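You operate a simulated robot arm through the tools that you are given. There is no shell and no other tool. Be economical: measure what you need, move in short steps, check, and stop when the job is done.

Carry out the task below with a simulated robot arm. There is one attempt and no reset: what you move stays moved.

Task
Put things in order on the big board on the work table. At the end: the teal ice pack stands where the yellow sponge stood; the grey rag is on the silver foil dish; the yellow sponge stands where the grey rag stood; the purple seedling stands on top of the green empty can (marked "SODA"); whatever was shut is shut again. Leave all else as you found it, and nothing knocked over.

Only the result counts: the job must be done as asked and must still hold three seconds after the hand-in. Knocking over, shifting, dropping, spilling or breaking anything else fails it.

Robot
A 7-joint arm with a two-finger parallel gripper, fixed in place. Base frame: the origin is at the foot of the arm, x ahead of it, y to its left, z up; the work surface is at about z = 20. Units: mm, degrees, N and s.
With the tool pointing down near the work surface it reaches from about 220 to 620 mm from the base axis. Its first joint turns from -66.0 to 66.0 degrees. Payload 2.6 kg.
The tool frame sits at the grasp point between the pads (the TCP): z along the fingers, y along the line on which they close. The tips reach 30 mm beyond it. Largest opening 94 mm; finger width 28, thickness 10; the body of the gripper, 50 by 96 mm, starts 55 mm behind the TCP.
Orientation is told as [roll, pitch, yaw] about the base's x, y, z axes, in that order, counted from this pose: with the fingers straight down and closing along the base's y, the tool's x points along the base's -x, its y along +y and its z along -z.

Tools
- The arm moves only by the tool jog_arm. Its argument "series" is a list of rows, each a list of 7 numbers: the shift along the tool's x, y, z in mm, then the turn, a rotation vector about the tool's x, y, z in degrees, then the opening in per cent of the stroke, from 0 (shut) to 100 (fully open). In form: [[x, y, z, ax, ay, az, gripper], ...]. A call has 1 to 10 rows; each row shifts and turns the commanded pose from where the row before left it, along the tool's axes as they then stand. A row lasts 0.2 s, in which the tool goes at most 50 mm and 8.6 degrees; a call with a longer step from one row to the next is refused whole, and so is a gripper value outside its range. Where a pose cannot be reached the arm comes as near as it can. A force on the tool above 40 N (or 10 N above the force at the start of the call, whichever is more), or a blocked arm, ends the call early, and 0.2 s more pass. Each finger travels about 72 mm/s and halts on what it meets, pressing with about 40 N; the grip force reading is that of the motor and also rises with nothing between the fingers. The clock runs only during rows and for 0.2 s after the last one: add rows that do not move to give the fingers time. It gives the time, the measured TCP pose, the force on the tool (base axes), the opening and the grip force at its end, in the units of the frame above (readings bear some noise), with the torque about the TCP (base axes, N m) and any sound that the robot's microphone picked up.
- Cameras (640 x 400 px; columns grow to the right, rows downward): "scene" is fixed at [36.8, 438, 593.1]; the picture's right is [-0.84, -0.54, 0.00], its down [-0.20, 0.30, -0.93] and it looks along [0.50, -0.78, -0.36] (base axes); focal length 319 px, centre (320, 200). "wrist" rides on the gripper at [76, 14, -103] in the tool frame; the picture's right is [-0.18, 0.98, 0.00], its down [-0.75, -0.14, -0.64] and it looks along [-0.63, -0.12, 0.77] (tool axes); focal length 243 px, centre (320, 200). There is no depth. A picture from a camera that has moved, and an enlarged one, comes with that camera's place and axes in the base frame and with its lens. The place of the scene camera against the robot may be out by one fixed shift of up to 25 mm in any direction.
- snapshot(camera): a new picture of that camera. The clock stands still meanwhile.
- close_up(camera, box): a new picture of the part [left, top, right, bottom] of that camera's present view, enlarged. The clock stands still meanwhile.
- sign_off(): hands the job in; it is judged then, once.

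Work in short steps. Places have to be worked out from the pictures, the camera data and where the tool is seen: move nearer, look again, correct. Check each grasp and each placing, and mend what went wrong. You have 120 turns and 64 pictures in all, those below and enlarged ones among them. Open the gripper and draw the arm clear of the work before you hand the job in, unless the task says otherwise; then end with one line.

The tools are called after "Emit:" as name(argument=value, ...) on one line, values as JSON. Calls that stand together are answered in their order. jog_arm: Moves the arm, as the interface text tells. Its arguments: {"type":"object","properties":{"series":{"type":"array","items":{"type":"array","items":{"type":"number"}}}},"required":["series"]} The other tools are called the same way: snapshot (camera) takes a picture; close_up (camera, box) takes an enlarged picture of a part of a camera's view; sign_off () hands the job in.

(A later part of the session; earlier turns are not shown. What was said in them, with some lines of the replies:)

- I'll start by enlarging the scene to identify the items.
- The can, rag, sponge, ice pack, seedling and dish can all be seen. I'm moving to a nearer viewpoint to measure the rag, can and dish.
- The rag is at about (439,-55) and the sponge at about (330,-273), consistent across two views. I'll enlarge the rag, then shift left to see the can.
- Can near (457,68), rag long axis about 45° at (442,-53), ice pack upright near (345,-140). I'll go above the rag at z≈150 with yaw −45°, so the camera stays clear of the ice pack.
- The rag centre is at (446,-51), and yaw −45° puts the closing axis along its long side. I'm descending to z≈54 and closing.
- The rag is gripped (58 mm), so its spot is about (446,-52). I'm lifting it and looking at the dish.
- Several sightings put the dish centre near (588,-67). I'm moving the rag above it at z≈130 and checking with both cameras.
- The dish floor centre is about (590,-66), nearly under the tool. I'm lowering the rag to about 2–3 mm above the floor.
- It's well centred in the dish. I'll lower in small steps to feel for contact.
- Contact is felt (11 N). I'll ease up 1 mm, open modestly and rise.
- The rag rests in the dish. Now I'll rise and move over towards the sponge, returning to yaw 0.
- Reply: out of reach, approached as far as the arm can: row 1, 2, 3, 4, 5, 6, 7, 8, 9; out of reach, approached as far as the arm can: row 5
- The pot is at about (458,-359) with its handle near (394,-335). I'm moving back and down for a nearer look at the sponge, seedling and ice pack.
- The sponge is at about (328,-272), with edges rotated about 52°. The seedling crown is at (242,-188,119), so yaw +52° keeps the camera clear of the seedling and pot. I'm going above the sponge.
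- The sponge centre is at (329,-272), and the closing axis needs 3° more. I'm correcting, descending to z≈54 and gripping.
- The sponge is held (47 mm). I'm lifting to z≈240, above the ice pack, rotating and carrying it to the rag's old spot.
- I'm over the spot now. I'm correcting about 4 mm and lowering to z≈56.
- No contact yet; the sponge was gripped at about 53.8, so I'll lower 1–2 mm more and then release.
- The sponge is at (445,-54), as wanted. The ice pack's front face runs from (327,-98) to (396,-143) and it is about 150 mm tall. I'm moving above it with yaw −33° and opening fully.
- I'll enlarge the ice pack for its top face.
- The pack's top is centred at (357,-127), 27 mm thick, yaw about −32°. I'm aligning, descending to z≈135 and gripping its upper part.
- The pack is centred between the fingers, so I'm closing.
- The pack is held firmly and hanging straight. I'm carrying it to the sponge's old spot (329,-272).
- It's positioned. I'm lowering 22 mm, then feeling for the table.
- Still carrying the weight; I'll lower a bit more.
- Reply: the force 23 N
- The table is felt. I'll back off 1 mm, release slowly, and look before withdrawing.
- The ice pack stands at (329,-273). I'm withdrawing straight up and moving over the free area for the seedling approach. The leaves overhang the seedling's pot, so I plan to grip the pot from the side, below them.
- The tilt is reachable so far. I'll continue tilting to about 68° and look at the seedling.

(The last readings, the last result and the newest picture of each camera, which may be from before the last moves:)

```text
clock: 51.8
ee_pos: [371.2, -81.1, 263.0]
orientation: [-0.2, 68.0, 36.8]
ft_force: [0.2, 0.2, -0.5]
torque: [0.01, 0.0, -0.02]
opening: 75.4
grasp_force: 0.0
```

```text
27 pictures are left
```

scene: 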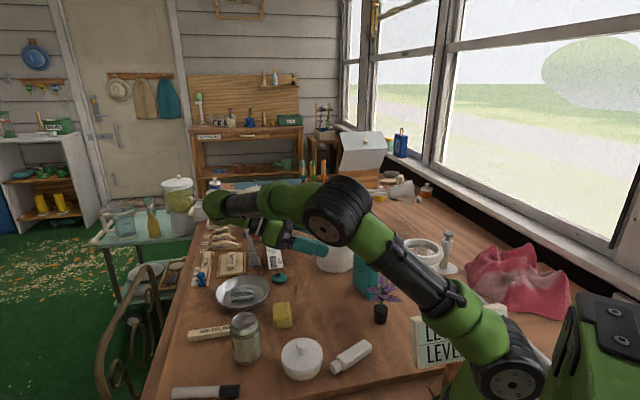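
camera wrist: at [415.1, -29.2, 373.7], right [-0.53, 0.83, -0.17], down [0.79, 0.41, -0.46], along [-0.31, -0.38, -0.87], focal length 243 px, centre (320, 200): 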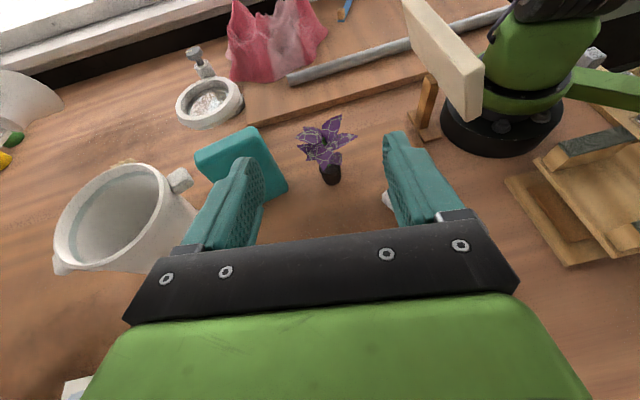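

The side approach orientation works, and the seedling's pot is confirmed at (243,-186). I'm descending partway towards the pre-grasp point (324,-125,50) and checking the arm's clearance.

Emit:
jog_arm(series=[[-34.7, -1.4, 27.9, 0, 0, 0, 80], [-34.7, -1.4, 27.9, 0, 0, 0, 80], [-34.7, -1.4, 27.9, 0, 0, 0, 80], [0, 0, 0, 0, 0, 0, 80]])

Emit:
snapshot(camera="wrist")

Emit:
snapshot(camera="scene")

```text
clock: 52.8
ee_pos: [340.2, -107.3, 139.6]
orientation: [-0.1, 68.0, 36.8]
ft_force: [-0.4, 0.5, -0.1]
torque: [0.05, -0.01, 0.01]
opening: 75.3
grasp_force: 0.0
```

```text
26 pictures are left
camera wrist: at [384.3, -55.9, 248.7], right [-0.53, 0.83, -0.17], down [0.79, 0.41, -0.46], along [-0.31, -0.38, -0.87], focal length 243 px, centre (320, 200)
```

wrist: 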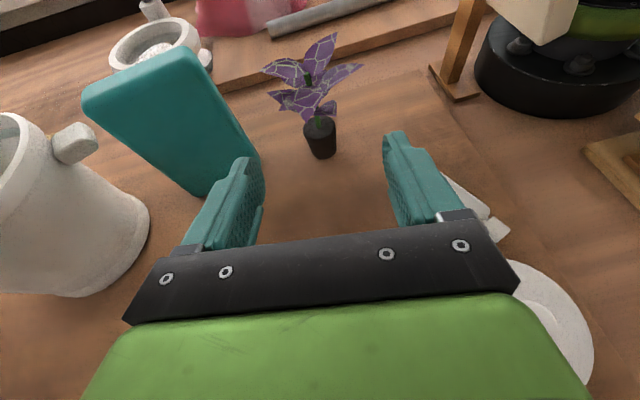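

```text
25 pictures are left
```

scene: 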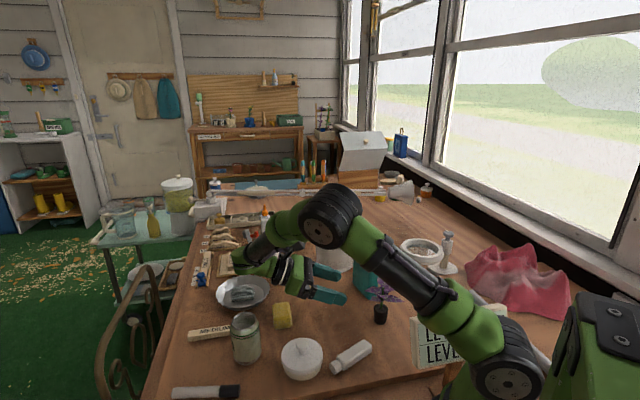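

There's clearance everywhere. The pot is refined to (245,-186), and I'm completing the descent to pre-grasp.

Emit:
jog_arm(series=[[-24.5, -1.7, 18, 0, 0, 0, 80], [-24.5, -1.7, 18, 0, 0, 0, 80], [-24.5, -1.7, 18, 0, 0, 0, 80], [0, 0, 0, 0, 0, 0, 80]])

Emit:
snapshot(camera="wrist")

Emit:
close_up(camera="scene", box=[180, 180, 440, 380])

```text
clock: 53.8
ee_pos: [328.5, -125.1, 48.3]
orientation: [0.1, 68.0, 36.8]
ft_force: [0.7, 0.2, 1.1]
torque: [0.0, 0.0, -0.01]
opening: 75.4
grasp_force: 0.1
```

```text
24 pictures are left
camera wrist: at [372.1, -74.0, 158.9], right [-0.53, 0.83, -0.17], down [0.79, 0.41, -0.46], along [-0.31, -0.38, -0.87], focal length 243 px, centre (320, 200)
```

wrist: 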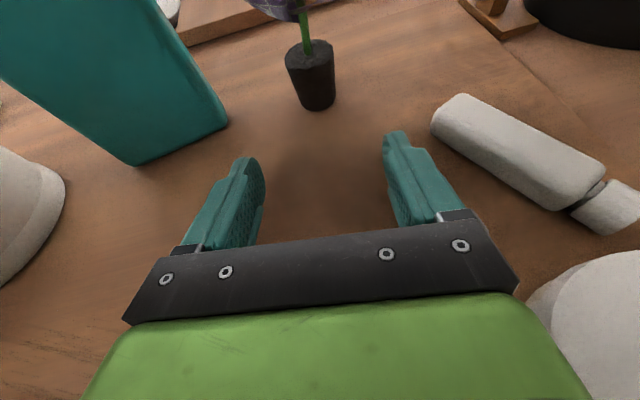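

```text
2.00 times, centred on (310, 280) of scene
camera zoom: at [36.8, 438.0, 593.1], right [-0.84, -0.54, 0.0], down [-0.2, 0.3, -0.93], along [0.5, -0.78, -0.36], focal length 638 px, centre (340, 40)
```

zoom: 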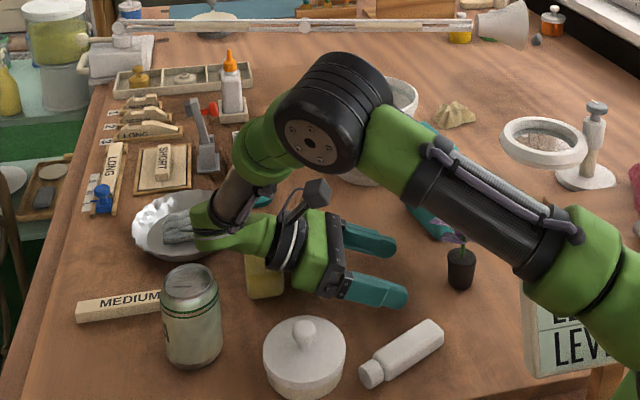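

The pot lies on the tool axis at about (241,-190). I'm advancing horizontally two-thirds of the way and checking.

Emit:
jog_arm(series=[[12.6, 0, 29.4, 0, 0, 0, 80], [12.6, 0, 29.4, 0, 0, 0, 80], [0, 0, 0, 0, 0, 0, 80]])

Emit:
snapshot(camera="wrist")

Emit:
close_up(camera="scene", box=[180, 180, 440, 380])

```text
clock: 54.6
ee_pos: [273.7, -161.1, 49.4]
orientation: [-0.1, 68.0, 36.8]
ft_force: [-0.1, -0.5, 0.2]
torque: [0.01, -0.01, 0.0]
opening: 75.4
grasp_force: 0.1
```

```text
22 pictures are left
camera wrist: at [318.5, -109.9, 159.9], right [-0.53, 0.83, -0.17], down [0.79, 0.41, -0.46], along [-0.31, -0.38, -0.87], focal length 243 px, centre (320, 200)
```

wrist: 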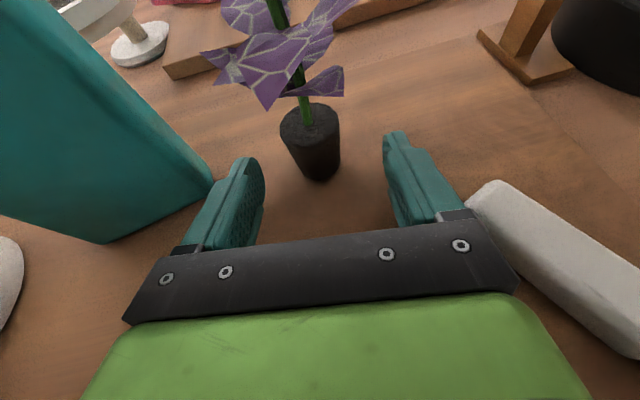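

```text
2.00 times, centred on (310, 280) of scene
camera zoom: at [36.8, 438.0, 593.1], right [-0.84, -0.54, 0.0], down [-0.2, 0.3, -0.93], along [0.5, -0.78, -0.36], focal length 638 px, centre (340, 40)
```

zoom: 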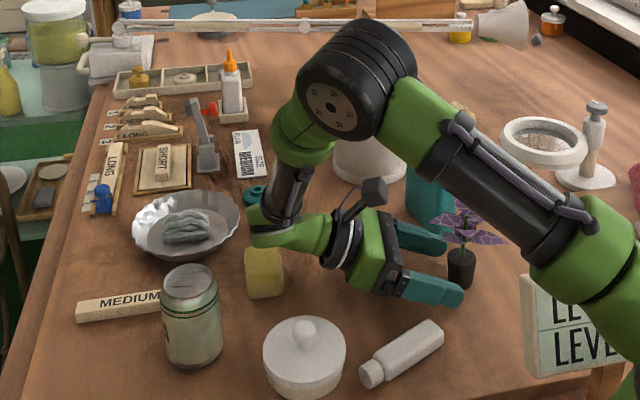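

All is clear. The remaining advance is about 29 mm with a −2.5 mm lateral correction; then I close on the pot.

Emit:
jog_arm(series=[[5.5, -1.5, 13.5, 0, 0, 0, 80], [5.5, -1, 13.5, 0, 0, 0, 80], [0, 0, 0, 0, 0, 0, 80]])

Emit:
snapshot(camera="wrist")

```text
clock: 55.4
ee_pos: [252.1, -179.7, 49.7]
orientation: [0.0, 68.0, 36.8]
ft_force: [-0.1, -0.7, -1.0]
torque: [0.01, -0.01, 0.04]
opening: 75.1
grasp_force: 0.1
```

```text
20 pictures are left
camera wrist: at [297.2, -128.9, 160.1], right [-0.53, 0.83, -0.17], down [0.79, 0.41, -0.46], along [-0.31, -0.38, -0.87], focal length 243 px, centre (320, 200)
```

wrist: 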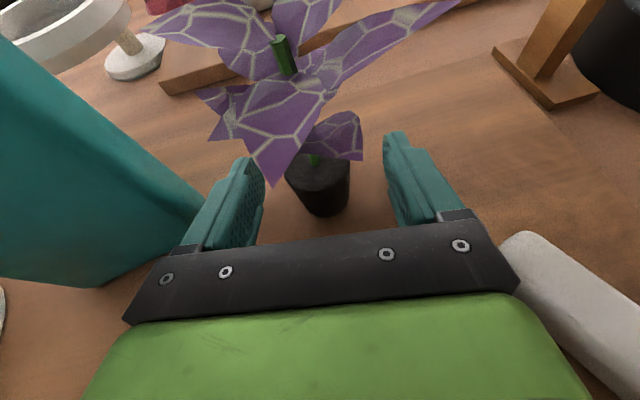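

The pot is between the pads, centred. I'm closing.

Emit:
jog_arm(series=[[0, 0, 0, 0, 0, 0, 60], [0, 0, 0, 0, 0, 0, 45], [0, 0, 0, 0, 0, 0, 32], [0, 0, 0, 0, 0, 0, 25], [0, 0, 0, 0, 0, 0, 20], [0, 0, 0, 0, 0, 0, 20]])

Emit:
jog_arm(series=[[18.5, 0, -7.5, 0, 0, 0, 20], [37, 0, -15, 0, 0, 0, 20], [0, 0, 0, 0, 0, 0, 20]])

Emit:
snapshot(camera="wrist")

Emit:
close_up(camera="scene", box=[180, 180, 440, 380])

```text
clock: 56.8
ee_pos: [253.7, -179.0, 50.7]
orientation: [0.0, 67.9, 36.9]
ft_force: [-0.6, 0.3, 0.6]
torque: [0.02, 0.02, -0.03]
opening: 37.2
grasp_force: 13.5
```

```text
clock: 57.6
ee_pos: [255.0, -178.7, 113.2]
orientation: [0.0, 67.9, 36.8]
ft_force: [0.8, -0.5, -1.1]
torque: [0.01, -0.03, 0.0]
opening: 37.1
grasp_force: 14.3
```

```text
19 pictures are left
camera wrist: at [299.8, -127.6, 223.8], right [-0.53, 0.83, -0.17], down [0.79, 0.41, -0.46], along [-0.31, -0.38, -0.87], focal length 243 px, centre (320, 200)
```

wrist: 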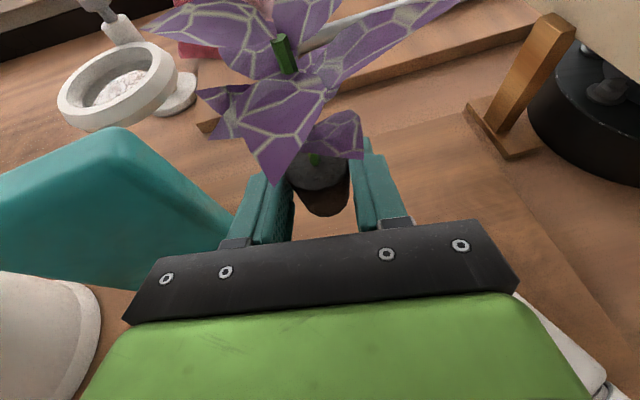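

```text
2.00 times, centred on (310, 280) of scene
camera zoom: at [36.8, 438.0, 593.1], right [-0.84, -0.54, 0.0], down [-0.2, 0.3, -0.93], along [0.5, -0.78, -0.36], focal length 638 px, centre (340, 40)
```

zoom: 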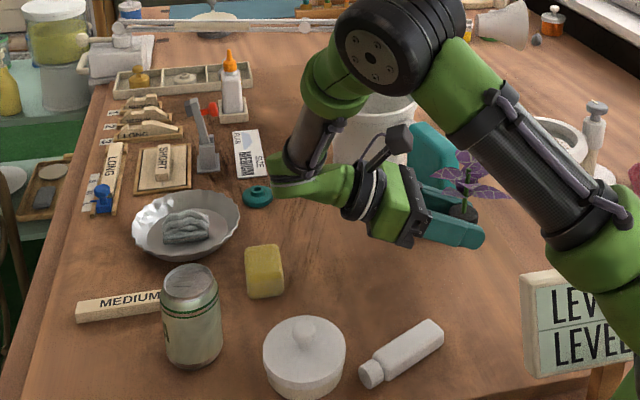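

The seedling is held upright and clear. I'll firm the grip a little, rise to z≈210 and move over the middle of the board.

Emit:
jog_arm(series=[[0, 0, 0, 0, 0, 0, 14], [45, 0, -18.2, 0, 0, 0, 14], [45, 0, -18.2, 0, 0, 0, 14], [-15.9, 7.9, -39.3, 0, 0, 0, 14], [-15.9, 7.9, -39.3, 0, 0, 0, 14], [-15.9, 7.9, -39.3, 0, 0, 0, 14], [-15.9, 7.9, -39.3, 0, 0, 0, 14], [-15.9, 7.9, -39.3, 0, 0, 0, 14], [0, 0, 0, 0, 0, 0, 14]])

Emit:
jog_arm(series=[[0, 0, 0, 6.67, 0, -2.7, 14], [0, 0, 0, 6.67, 0, -2.7, 14], [0, 0, 0, 6.67, 0, -2.7, 14], [0, 0, 0, 6.67, 0, -2.7, 14], [0, 0, 0, 6.67, 0, -2.7, 14], [0, 0, 0, 6.67, 0, -2.7, 14], [0, 0, 0, 0, 0, 0, 14]])

Emit:
snapshot(camera="wrist")

Emit:
snapshot(camera="scene")

```text
clock: 59.6
ee_pos: [400.0, -21.9, 206.5]
orientation: [-0.1, 67.9, 36.8]
ft_force: [0.8, 0.2, -0.9]
torque: [0.0, 0.01, 0.0]
opening: 37.0
grasp_force: 13.8
```

```text
clock: 61.2
ee_pos: [401.2, -23.1, 206.6]
orientation: [0.1, 68.0, 80.1]
ft_force: [0.6, -0.5, -0.7]
torque: [0.04, 0.01, 0.01]
opening: 36.9
grasp_force: 14.1
```

```text
17 pictures are left
camera wrist: at [397.3, 45.1, 316.6], right [-0.96, 0.24, -0.17], down [0.29, 0.84, -0.46], along [0.03, -0.49, -0.87], focal length 243 px, centre (320, 200)
```

wrist: 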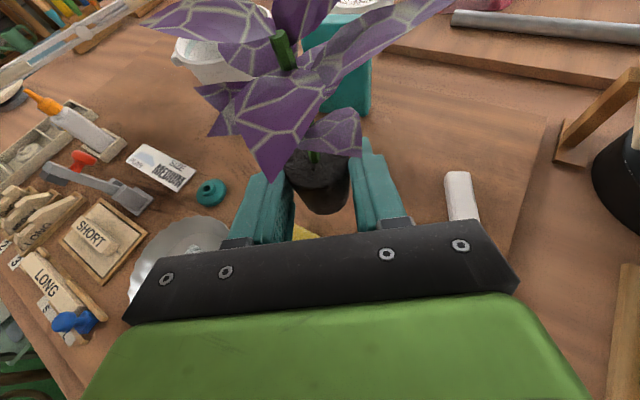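

```text
16 pictures are left
```

scene: 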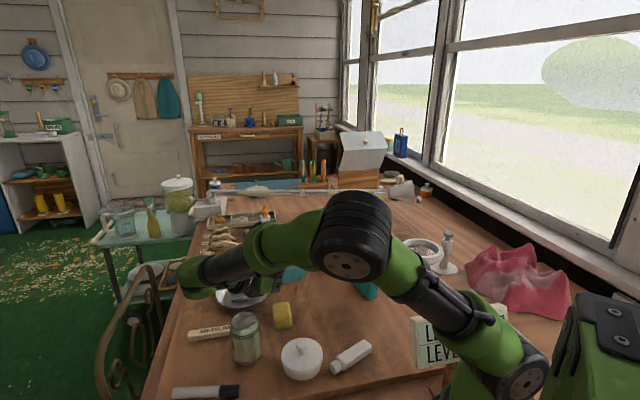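

The yaw 80° side pose is reachable. Triangulation puts the can's top near (445,69,112). I'm moving to just beyond it on the +y side to view it from the wrist.

Emit:
jog_arm(series=[[-19.2, -6.65, -35.4, 0, 0, 0, 14], [-19.2, -6.65, -35.4, 0, 0, 0, 14], [-19.2, -6.65, -35.4, 0, 0, 0, 14], [-19.2, -6.65, -35.4, 0, 0, 0, 14], [0, 0, 0, 0, 0, 0, 14]])

Emit:
snapshot(camera="wrist")

Emit:
close_up(camera="scene", box=[140, 220, 340, 370])

```text
clock: 62.4
ee_pos: [454.9, 130.6, 188.2]
orientation: [0.1, 67.9, 80.2]
ft_force: [0.1, -0.4, -1.4]
torque: [0.0, -0.03, -0.01]
opening: 36.7
grasp_force: 14.3
```

```text
15 pictures are left
camera wrist: at [452.1, 197.9, 299.1], right [-0.96, 0.24, -0.17], down [0.29, 0.84, -0.46], along [0.03, -0.49, -0.87], focal length 243 px, centre (320, 200)
```

wrist: 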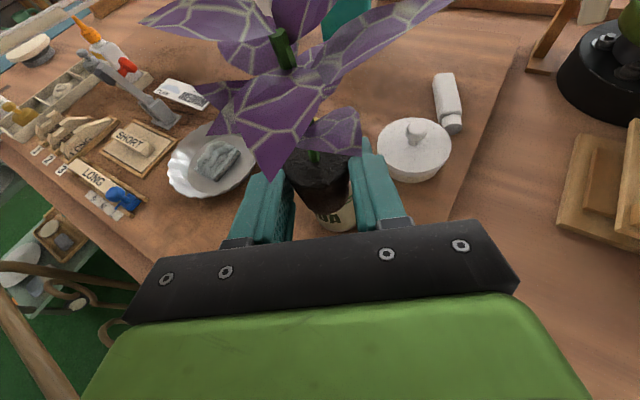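

```text
2.67 times, centred on (240, 295) of scene
camera zoom: at [36.8, 438.1, 593.1], right [-0.84, -0.54, 0.0], down [-0.2, 0.3, -0.93], along [0.5, -0.78, -0.36], focal length 850 px, centre (533, -53)
```

zoom: 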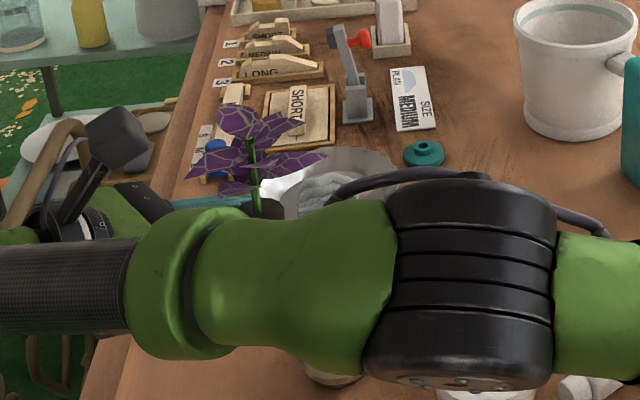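

The can shows just below and ahead, but my estimates differ by about 8 mm. I'll shift 100 mm sideways for an unobstructed view of its lid.

Emit:
jog_arm(series=[[2.2, 32.8, 5.4, 0, 0, 0, 14], [2.2, 32.8, 5.4, 0, 0, 0, 14], [2.2, 32.8, 5.4, 0, 0, 0, 14], [0, 0, 0, 0, 0, 0, 14]])

Emit:
snapshot(camera="wrist")

```text
clock: 63.4
ee_pos: [353.6, 128.7, 187.7]
orientation: [-0.1, 68.0, 80.1]
ft_force: [-0.1, -0.1, -1.0]
torque: [-0.03, -0.01, 0.0]
opening: 36.7
grasp_force: 14.5
```

```text
13 pictures are left
camera wrist: at [349.8, 195.9, 297.6], right [-0.96, 0.24, -0.17], down [0.29, 0.84, -0.46], along [0.03, -0.49, -0.87], focal length 243 px, centre (320, 200)
```

wrist: 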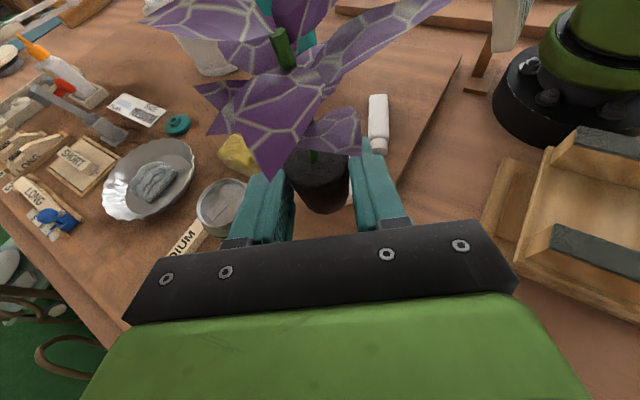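

Emit:
close_up(camera="wrist", box=[160, 140, 340, 260])

```text
3.33 times, centred on (250, 200) of wrist
camera zoom: at [349.8, 195.9, 297.6], right [-0.96, 0.24, -0.17], down [0.29, 0.84, -0.46], along [0.03, -0.49, -0.87], focal length 809 px, centre (553, 200)
```

zoom: 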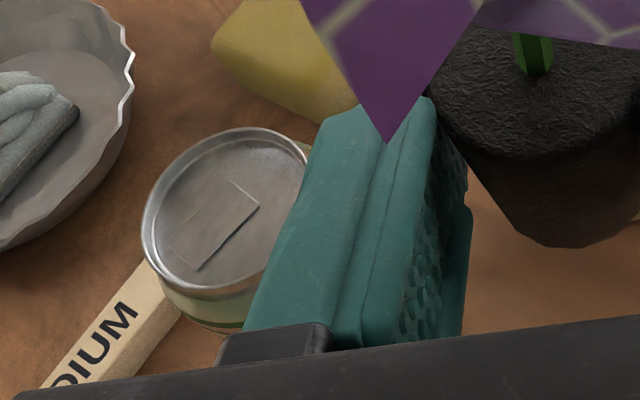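

In this view the can lid centre is at about (445,65), z≈115, and the seedling's pot centre is at about (351,114). I'm shifting by the difference, staying above the can.

Emit:
jog_arm(series=[[3.93, -33.7, 9.7, 0, 0, 0, 14], [3.93, -33.7, 9.7, 0, 0, 0, 14], [3.93, -33.7, 9.7, 0, 0, 0, 14], [-13.9, 0, 5.6, 0, 0, 0, 14], [0, 0, 0, 0, 0, 0, 14]])

Emit:
close_up(camera="wrist", box=[200, 100, 440, 260])

Emit:
snapshot(camera="scene")

```text
clock: 64.6
ee_pos: [449.3, 81.0, 173.7]
orientation: [0.1, 68.1, 79.9]
ft_force: [0.1, 0.6, 0.3]
torque: [-0.01, -0.03, -0.01]
opening: 36.7
grasp_force: 13.6
```

```text
2.50 times, centred on (320, 180) of wrist
camera zoom: at [446.2, 149.3, 283.2], right [-0.96, 0.24, -0.17], down [0.29, 0.84, -0.46], along [0.03, -0.49, -0.87], focal length 606 px, centre (320, 250)
```

zoom: 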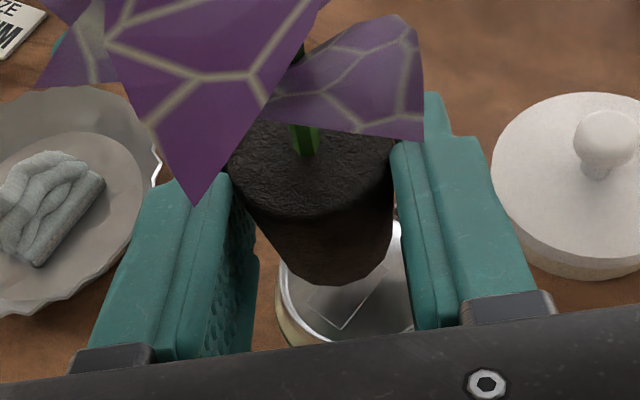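

```text
10 pictures are left
```

scene: 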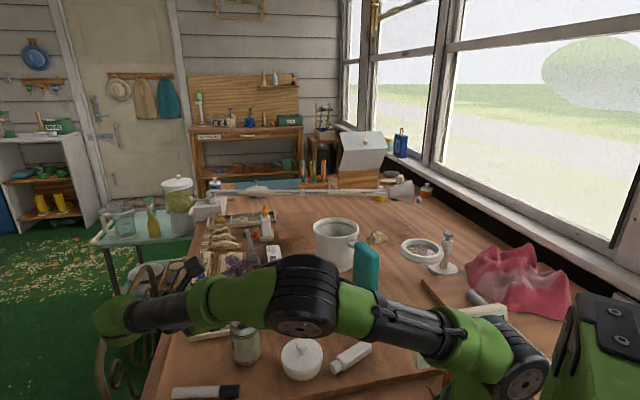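

The lid is visible under the pot, with only about 2.5 mm to correct. I'm applying that and lowering 18 mm.

Emit:
jog_arm(series=[[0.5, 2.3, 1.3, 0, 0, 0, 14], [-9.3, 0, 3.75, 0, 0, 0, 14], [-7.4, 0, 3, 0, 0, 0, 14], [0, 0, 0, 0, 0, 0, 14]])

Emit:
close_up(camera="wrist", box=[200, 100, 440, 260])

```text
clock: 65.6
ee_pos: [446.7, 81.4, 156.1]
orientation: [0.0, 68.0, 80.0]
ft_force: [0.4, 0.3, -0.4]
torque: [0.07, -0.01, -0.04]
opening: 36.3
grasp_force: 14.3
```

```text
2.50 times, centred on (320, 180) of wrist
camera zoom: at [444.0, 149.2, 265.7], right [-0.96, 0.24, -0.17], down [0.29, 0.84, -0.46], along [0.03, -0.49, -0.87], focal length 606 px, centre (320, 250)
```

zoom: 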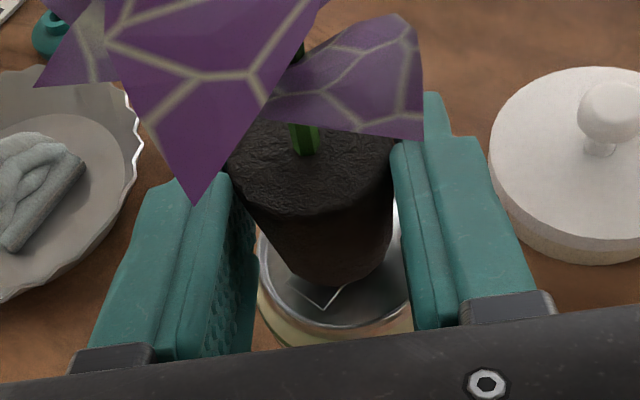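

The pot is well centred over the lid. I'm lowering in small steps until contact.

Emit:
jog_arm(series=[[-3.7, 0, 1.5, 0, 0, 0, 14], [-2.8, 0, 1.1, 0, 0, 0, 14], [0, 0, 0, 0, 0, 0, 14]])

Emit:
jog_arm(series=[[-1.4, 0, 0.56, 0, 0, 0, 14], [0, 0, 0, 0, 0, 0, 14]])

Emit:
jog_arm(series=[[-1.4, 0, 0.56, 0, 0, 0, 14], [0, 0, 0, 0, 0, 0, 14]])

```text
clock: 66.4
ee_pos: [446.7, 80.1, 149.5]
orientation: [0.1, 68.0, 80.0]
ft_force: [-0.4, 0.4, 0.9]
torque: [0.03, 0.04, -0.05]
opening: 36.7
grasp_force: 13.6
```

```text
clock: 67.0
ee_pos: [447.3, 79.2, 147.7]
orientation: [-0.2, 68.0, 79.8]
ft_force: [0.1, 1.4, 6.5]
torque: [-0.02, 0.02, -0.03]
opening: 36.4
grasp_force: 14.2
```

```text
clock: 67.6
ee_pos: [446.4, 81.1, 146.2]
orientation: [-0.1, 68.0, 79.9]
ft_force: [0.2, 2.8, 7.9]
torque: [-0.04, 0.02, 0.02]
opening: 34.9
grasp_force: 14.1
```

Contact with the can top is made. I'll check by picture before release.

Emit:
close_up(camera="wrist", box=[200, 100, 440, 260])

```text
2.50 times, centred on (320, 180) of wrist
camera zoom: at [444.3, 148.3, 255.9], right [-0.96, 0.24, -0.17], down [0.29, 0.84, -0.46], along [0.03, -0.49, -0.87], focal length 606 px, centre (320, 250)
```

zoom: 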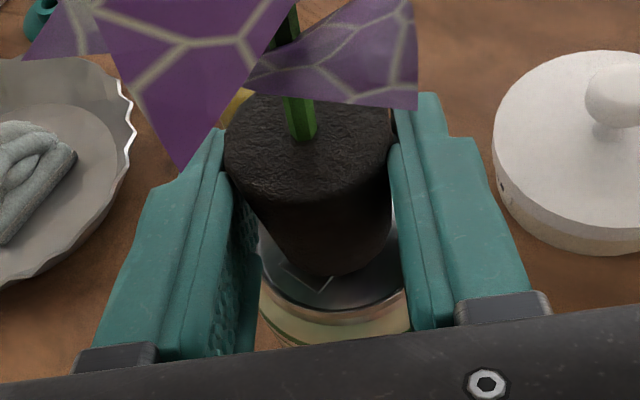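

The pot sits centred on the lid. I'm relieving slightly and opening the fingers gently.

Emit:
jog_arm(series=[[0.7, 0, -0.3, 0, 0, 0, 20], [0, 0, 0, 0, 0, 0, 38], [0, 0, 0, 0, 0, 0, 42], [0, 0, 0, 0, 0, 0, 46], [0, 0, 0, 0, 0, 0, 52], [0, 0, 0, 0, 0, 0, 60], [0, 0, 0, 0, 0, 0, 70], [0, 0, 0, 0, 0, 0, 70]])

Emit:
close_up(camera="wrist", box=[200, 40, 440, 260])

```text
clock: 69.4
ee_pos: [447.8, 81.4, 146.4]
orientation: [0.1, 68.0, 79.9]
ft_force: [-0.1, 0.1, 0.4]
torque: [0.0, -0.02, -0.02]
opening: 65.8
grasp_force: 0.1
```

```text
1.82 times, centred on (320, 150) of wrist
camera zoom: at [444.3, 148.6, 256.0], right [-0.96, 0.24, -0.17], down [0.29, 0.84, -0.46], along [0.03, -0.49, -0.87], focal length 441 px, centre (320, 291)
```

zoom: 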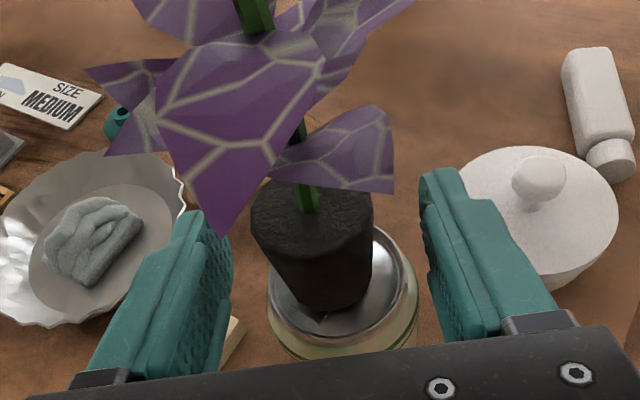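

The seedling stands on the can. I'm backing straight out horizontally.

Emit:
jog_arm(series=[[-3.75, 0, -9.3, 0, 0, 0, 70], [-7.5, 0, -18.5, 0, 0, 0, 70], [-7.5, 0, -18.5, 0, 0, 0, 70], [0, 0, 0, 0, 0, 0, 70]])

```text
clock: 70.4
ee_pos: [455.8, 130.9, 145.7]
orientation: [0.0, 68.0, 80.1]
ft_force: [-0.7, -0.1, 1.3]
torque: [-0.01, 0.01, 0.01]
opening: 65.7
grasp_force: 0.1
```

Clean so far; I'm continuing back and then looking.

Emit:
jog_arm(series=[[-7.5, 0, -18.5, 0, 0, 0, 70], [-7.5, 0, -18.5, 0, 0, 0, 70], [-3.7, 0, -9.2, 0, 0, 0, 70], [0, 0, 0, 0, 0, 0, 70]])

Emit:
snapshot(camera="wrist")

```text
clock: 71.4
ee_pos: [463.4, 179.9, 146.3]
orientation: [0.0, 67.9, 80.0]
ft_force: [-1.6, 0.2, 0.4]
torque: [0.0, -0.01, -0.03]
opening: 65.9
grasp_force: 0.1
```

```text
6 pictures are left
camera wrist: at [460.8, 247.4, 255.9], right [-0.96, 0.24, -0.17], down [0.29, 0.84, -0.46], along [0.03, -0.49, -0.87], focal length 243 px, centre (320, 200)
```

wrist: 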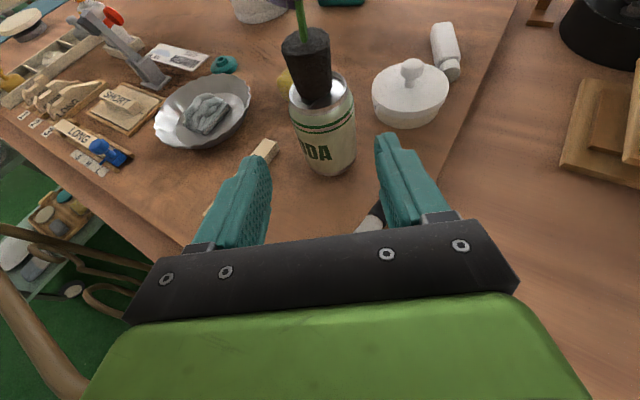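

The pot stands upright on the SODA can, inside its rim. I'm raising the arm clear and checking the whole scene.

Emit:
jog_arm(series=[[37, 0, -15, 0, 0, 0, 70], [41.7, 0, -16.9, 0, 0, 0, 70], [41.7, 0, -16.9, 0, 0, 0, 70], [41.7, 0, -16.9, 0, 0, 0, 70], [0, 0, 0, 0, 0, 0, 70]])

Emit:
snapshot(camera="scene")

```text
clock: 72.6
ee_pos: [440.1, 155.5, 308.7]
orientation: [-0.4, 68.0, 80.1]
ft_force: [0.1, 0.7, 0.9]
torque: [-0.01, 0.03, -0.03]
opening: 65.7
grasp_force: 0.1
out of reach, approached as far as the arm can: row 1, 2, 3, 4
```

```text
5 pictures are left
```

scene: 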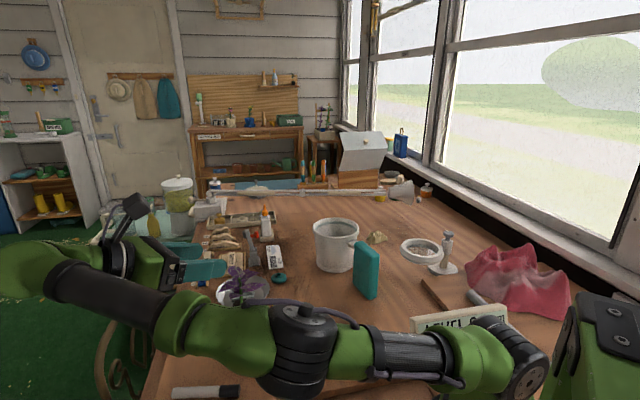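

I'm un-tilting the tool so the arm folds back up and clears the view.

Emit:
jog_arm(series=[[0, 0, 0, 0, -8, 0, 70], [0, 0, 0, 0, -8, 0, 70], [0, 0, 0, 0, -8, 0, 70], [0, 0, 0, 0, -8, 0, 70], [0, 0, 0, 0, -8, 0, 70], [0, 0, 0, 0, -8, 0, 70], [0, 0, 0, 0, -8, 0, 70], [0, 0, 0, 0, -8, 0, 70], [0, 0, 0, 0, -4, 0, 70], [0, 0, 0, 0, 0, 0, 70]])

Emit:
jog_arm(series=[[0, 0, -30, 0, 0, 8, 70], [0, 0, -30, 0, 0, 8, 70], [0, 0, 0, 0, 0, 8, 70], [0, 0, 0, 0, 0, 8, 70], [0, 0, 0, 0, 0, 8, 70], [0, 0, 0, 0, 0, 8, 70], [0, 0, 0, 0, 0, 8, 70], [0, 0, 0, 0, 0, 8, 70], [0, 0, 0, 0, 0, 8, 70], [0, 0, 0, 0, 0, 8, 70]])

Emit:
snapshot(camera="scene")

```text
clock: 74.8
ee_pos: [442.2, 153.8, 307.7]
orientation: [0.0, -0.2, 79.8]
ft_force: [0.5, -1.0, -0.1]
torque: [-0.01, -0.01, -0.01]
opening: 65.6
grasp_force: 0.1
```

```text
clock: 77.0
ee_pos: [439.4, 154.1, 368.0]
orientation: [0.0, 0.0, -0.2]
ft_force: [-0.2, 1.1, -0.2]
torque: [0.02, 0.02, -0.05]
opening: 65.9
grasp_force: 0.0
```

```text
4 pictures are left
```

scene: 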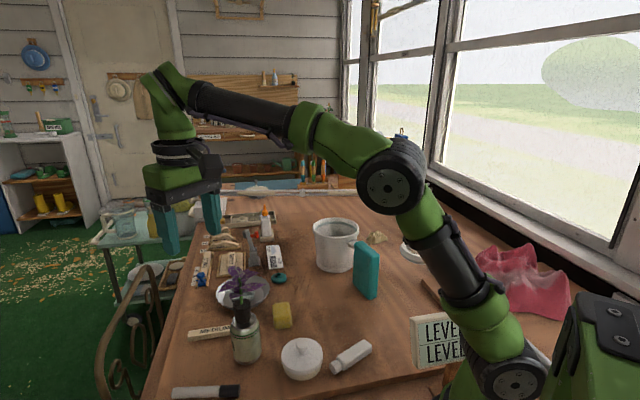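

Everything looks in place. One last enlarged look before the hand-in.

Emit:
close_up(camera="scene", box=[180, 220, 420, 390])

```text
2.35 times, centred on (300, 305) of scene
camera zoom: at [36.8, 438.0, 593.1], right [-0.84, -0.54, 0.0], down [-0.2, 0.3, -0.93], along [0.5, -0.78, -0.36], focal length 750 px, centre (367, -47)
```

zoom: 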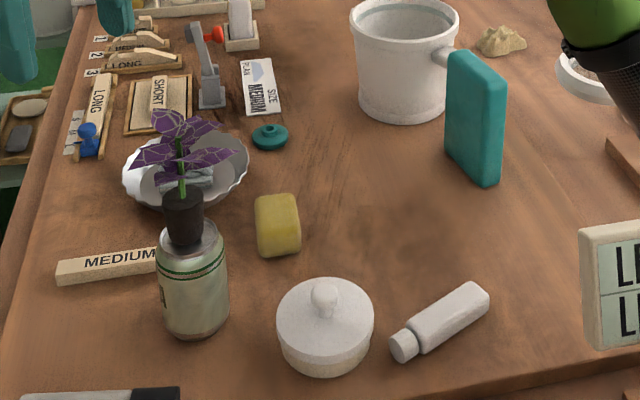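

All items are placed, upright and stable, the gripper is open and the arm is clear. I'm handing in.

Emit:
sign_off()

```text
The job is handed in.
```

The job is handed in: the rag is on the foil dish, the sponge is on the rag's old spot, the ice pack stands on the sponge's old spot, and the seedling stands on the SODA can. I opened nothing, so nothing needed shutting, and the last pictures show nothing else moved or knocked over.
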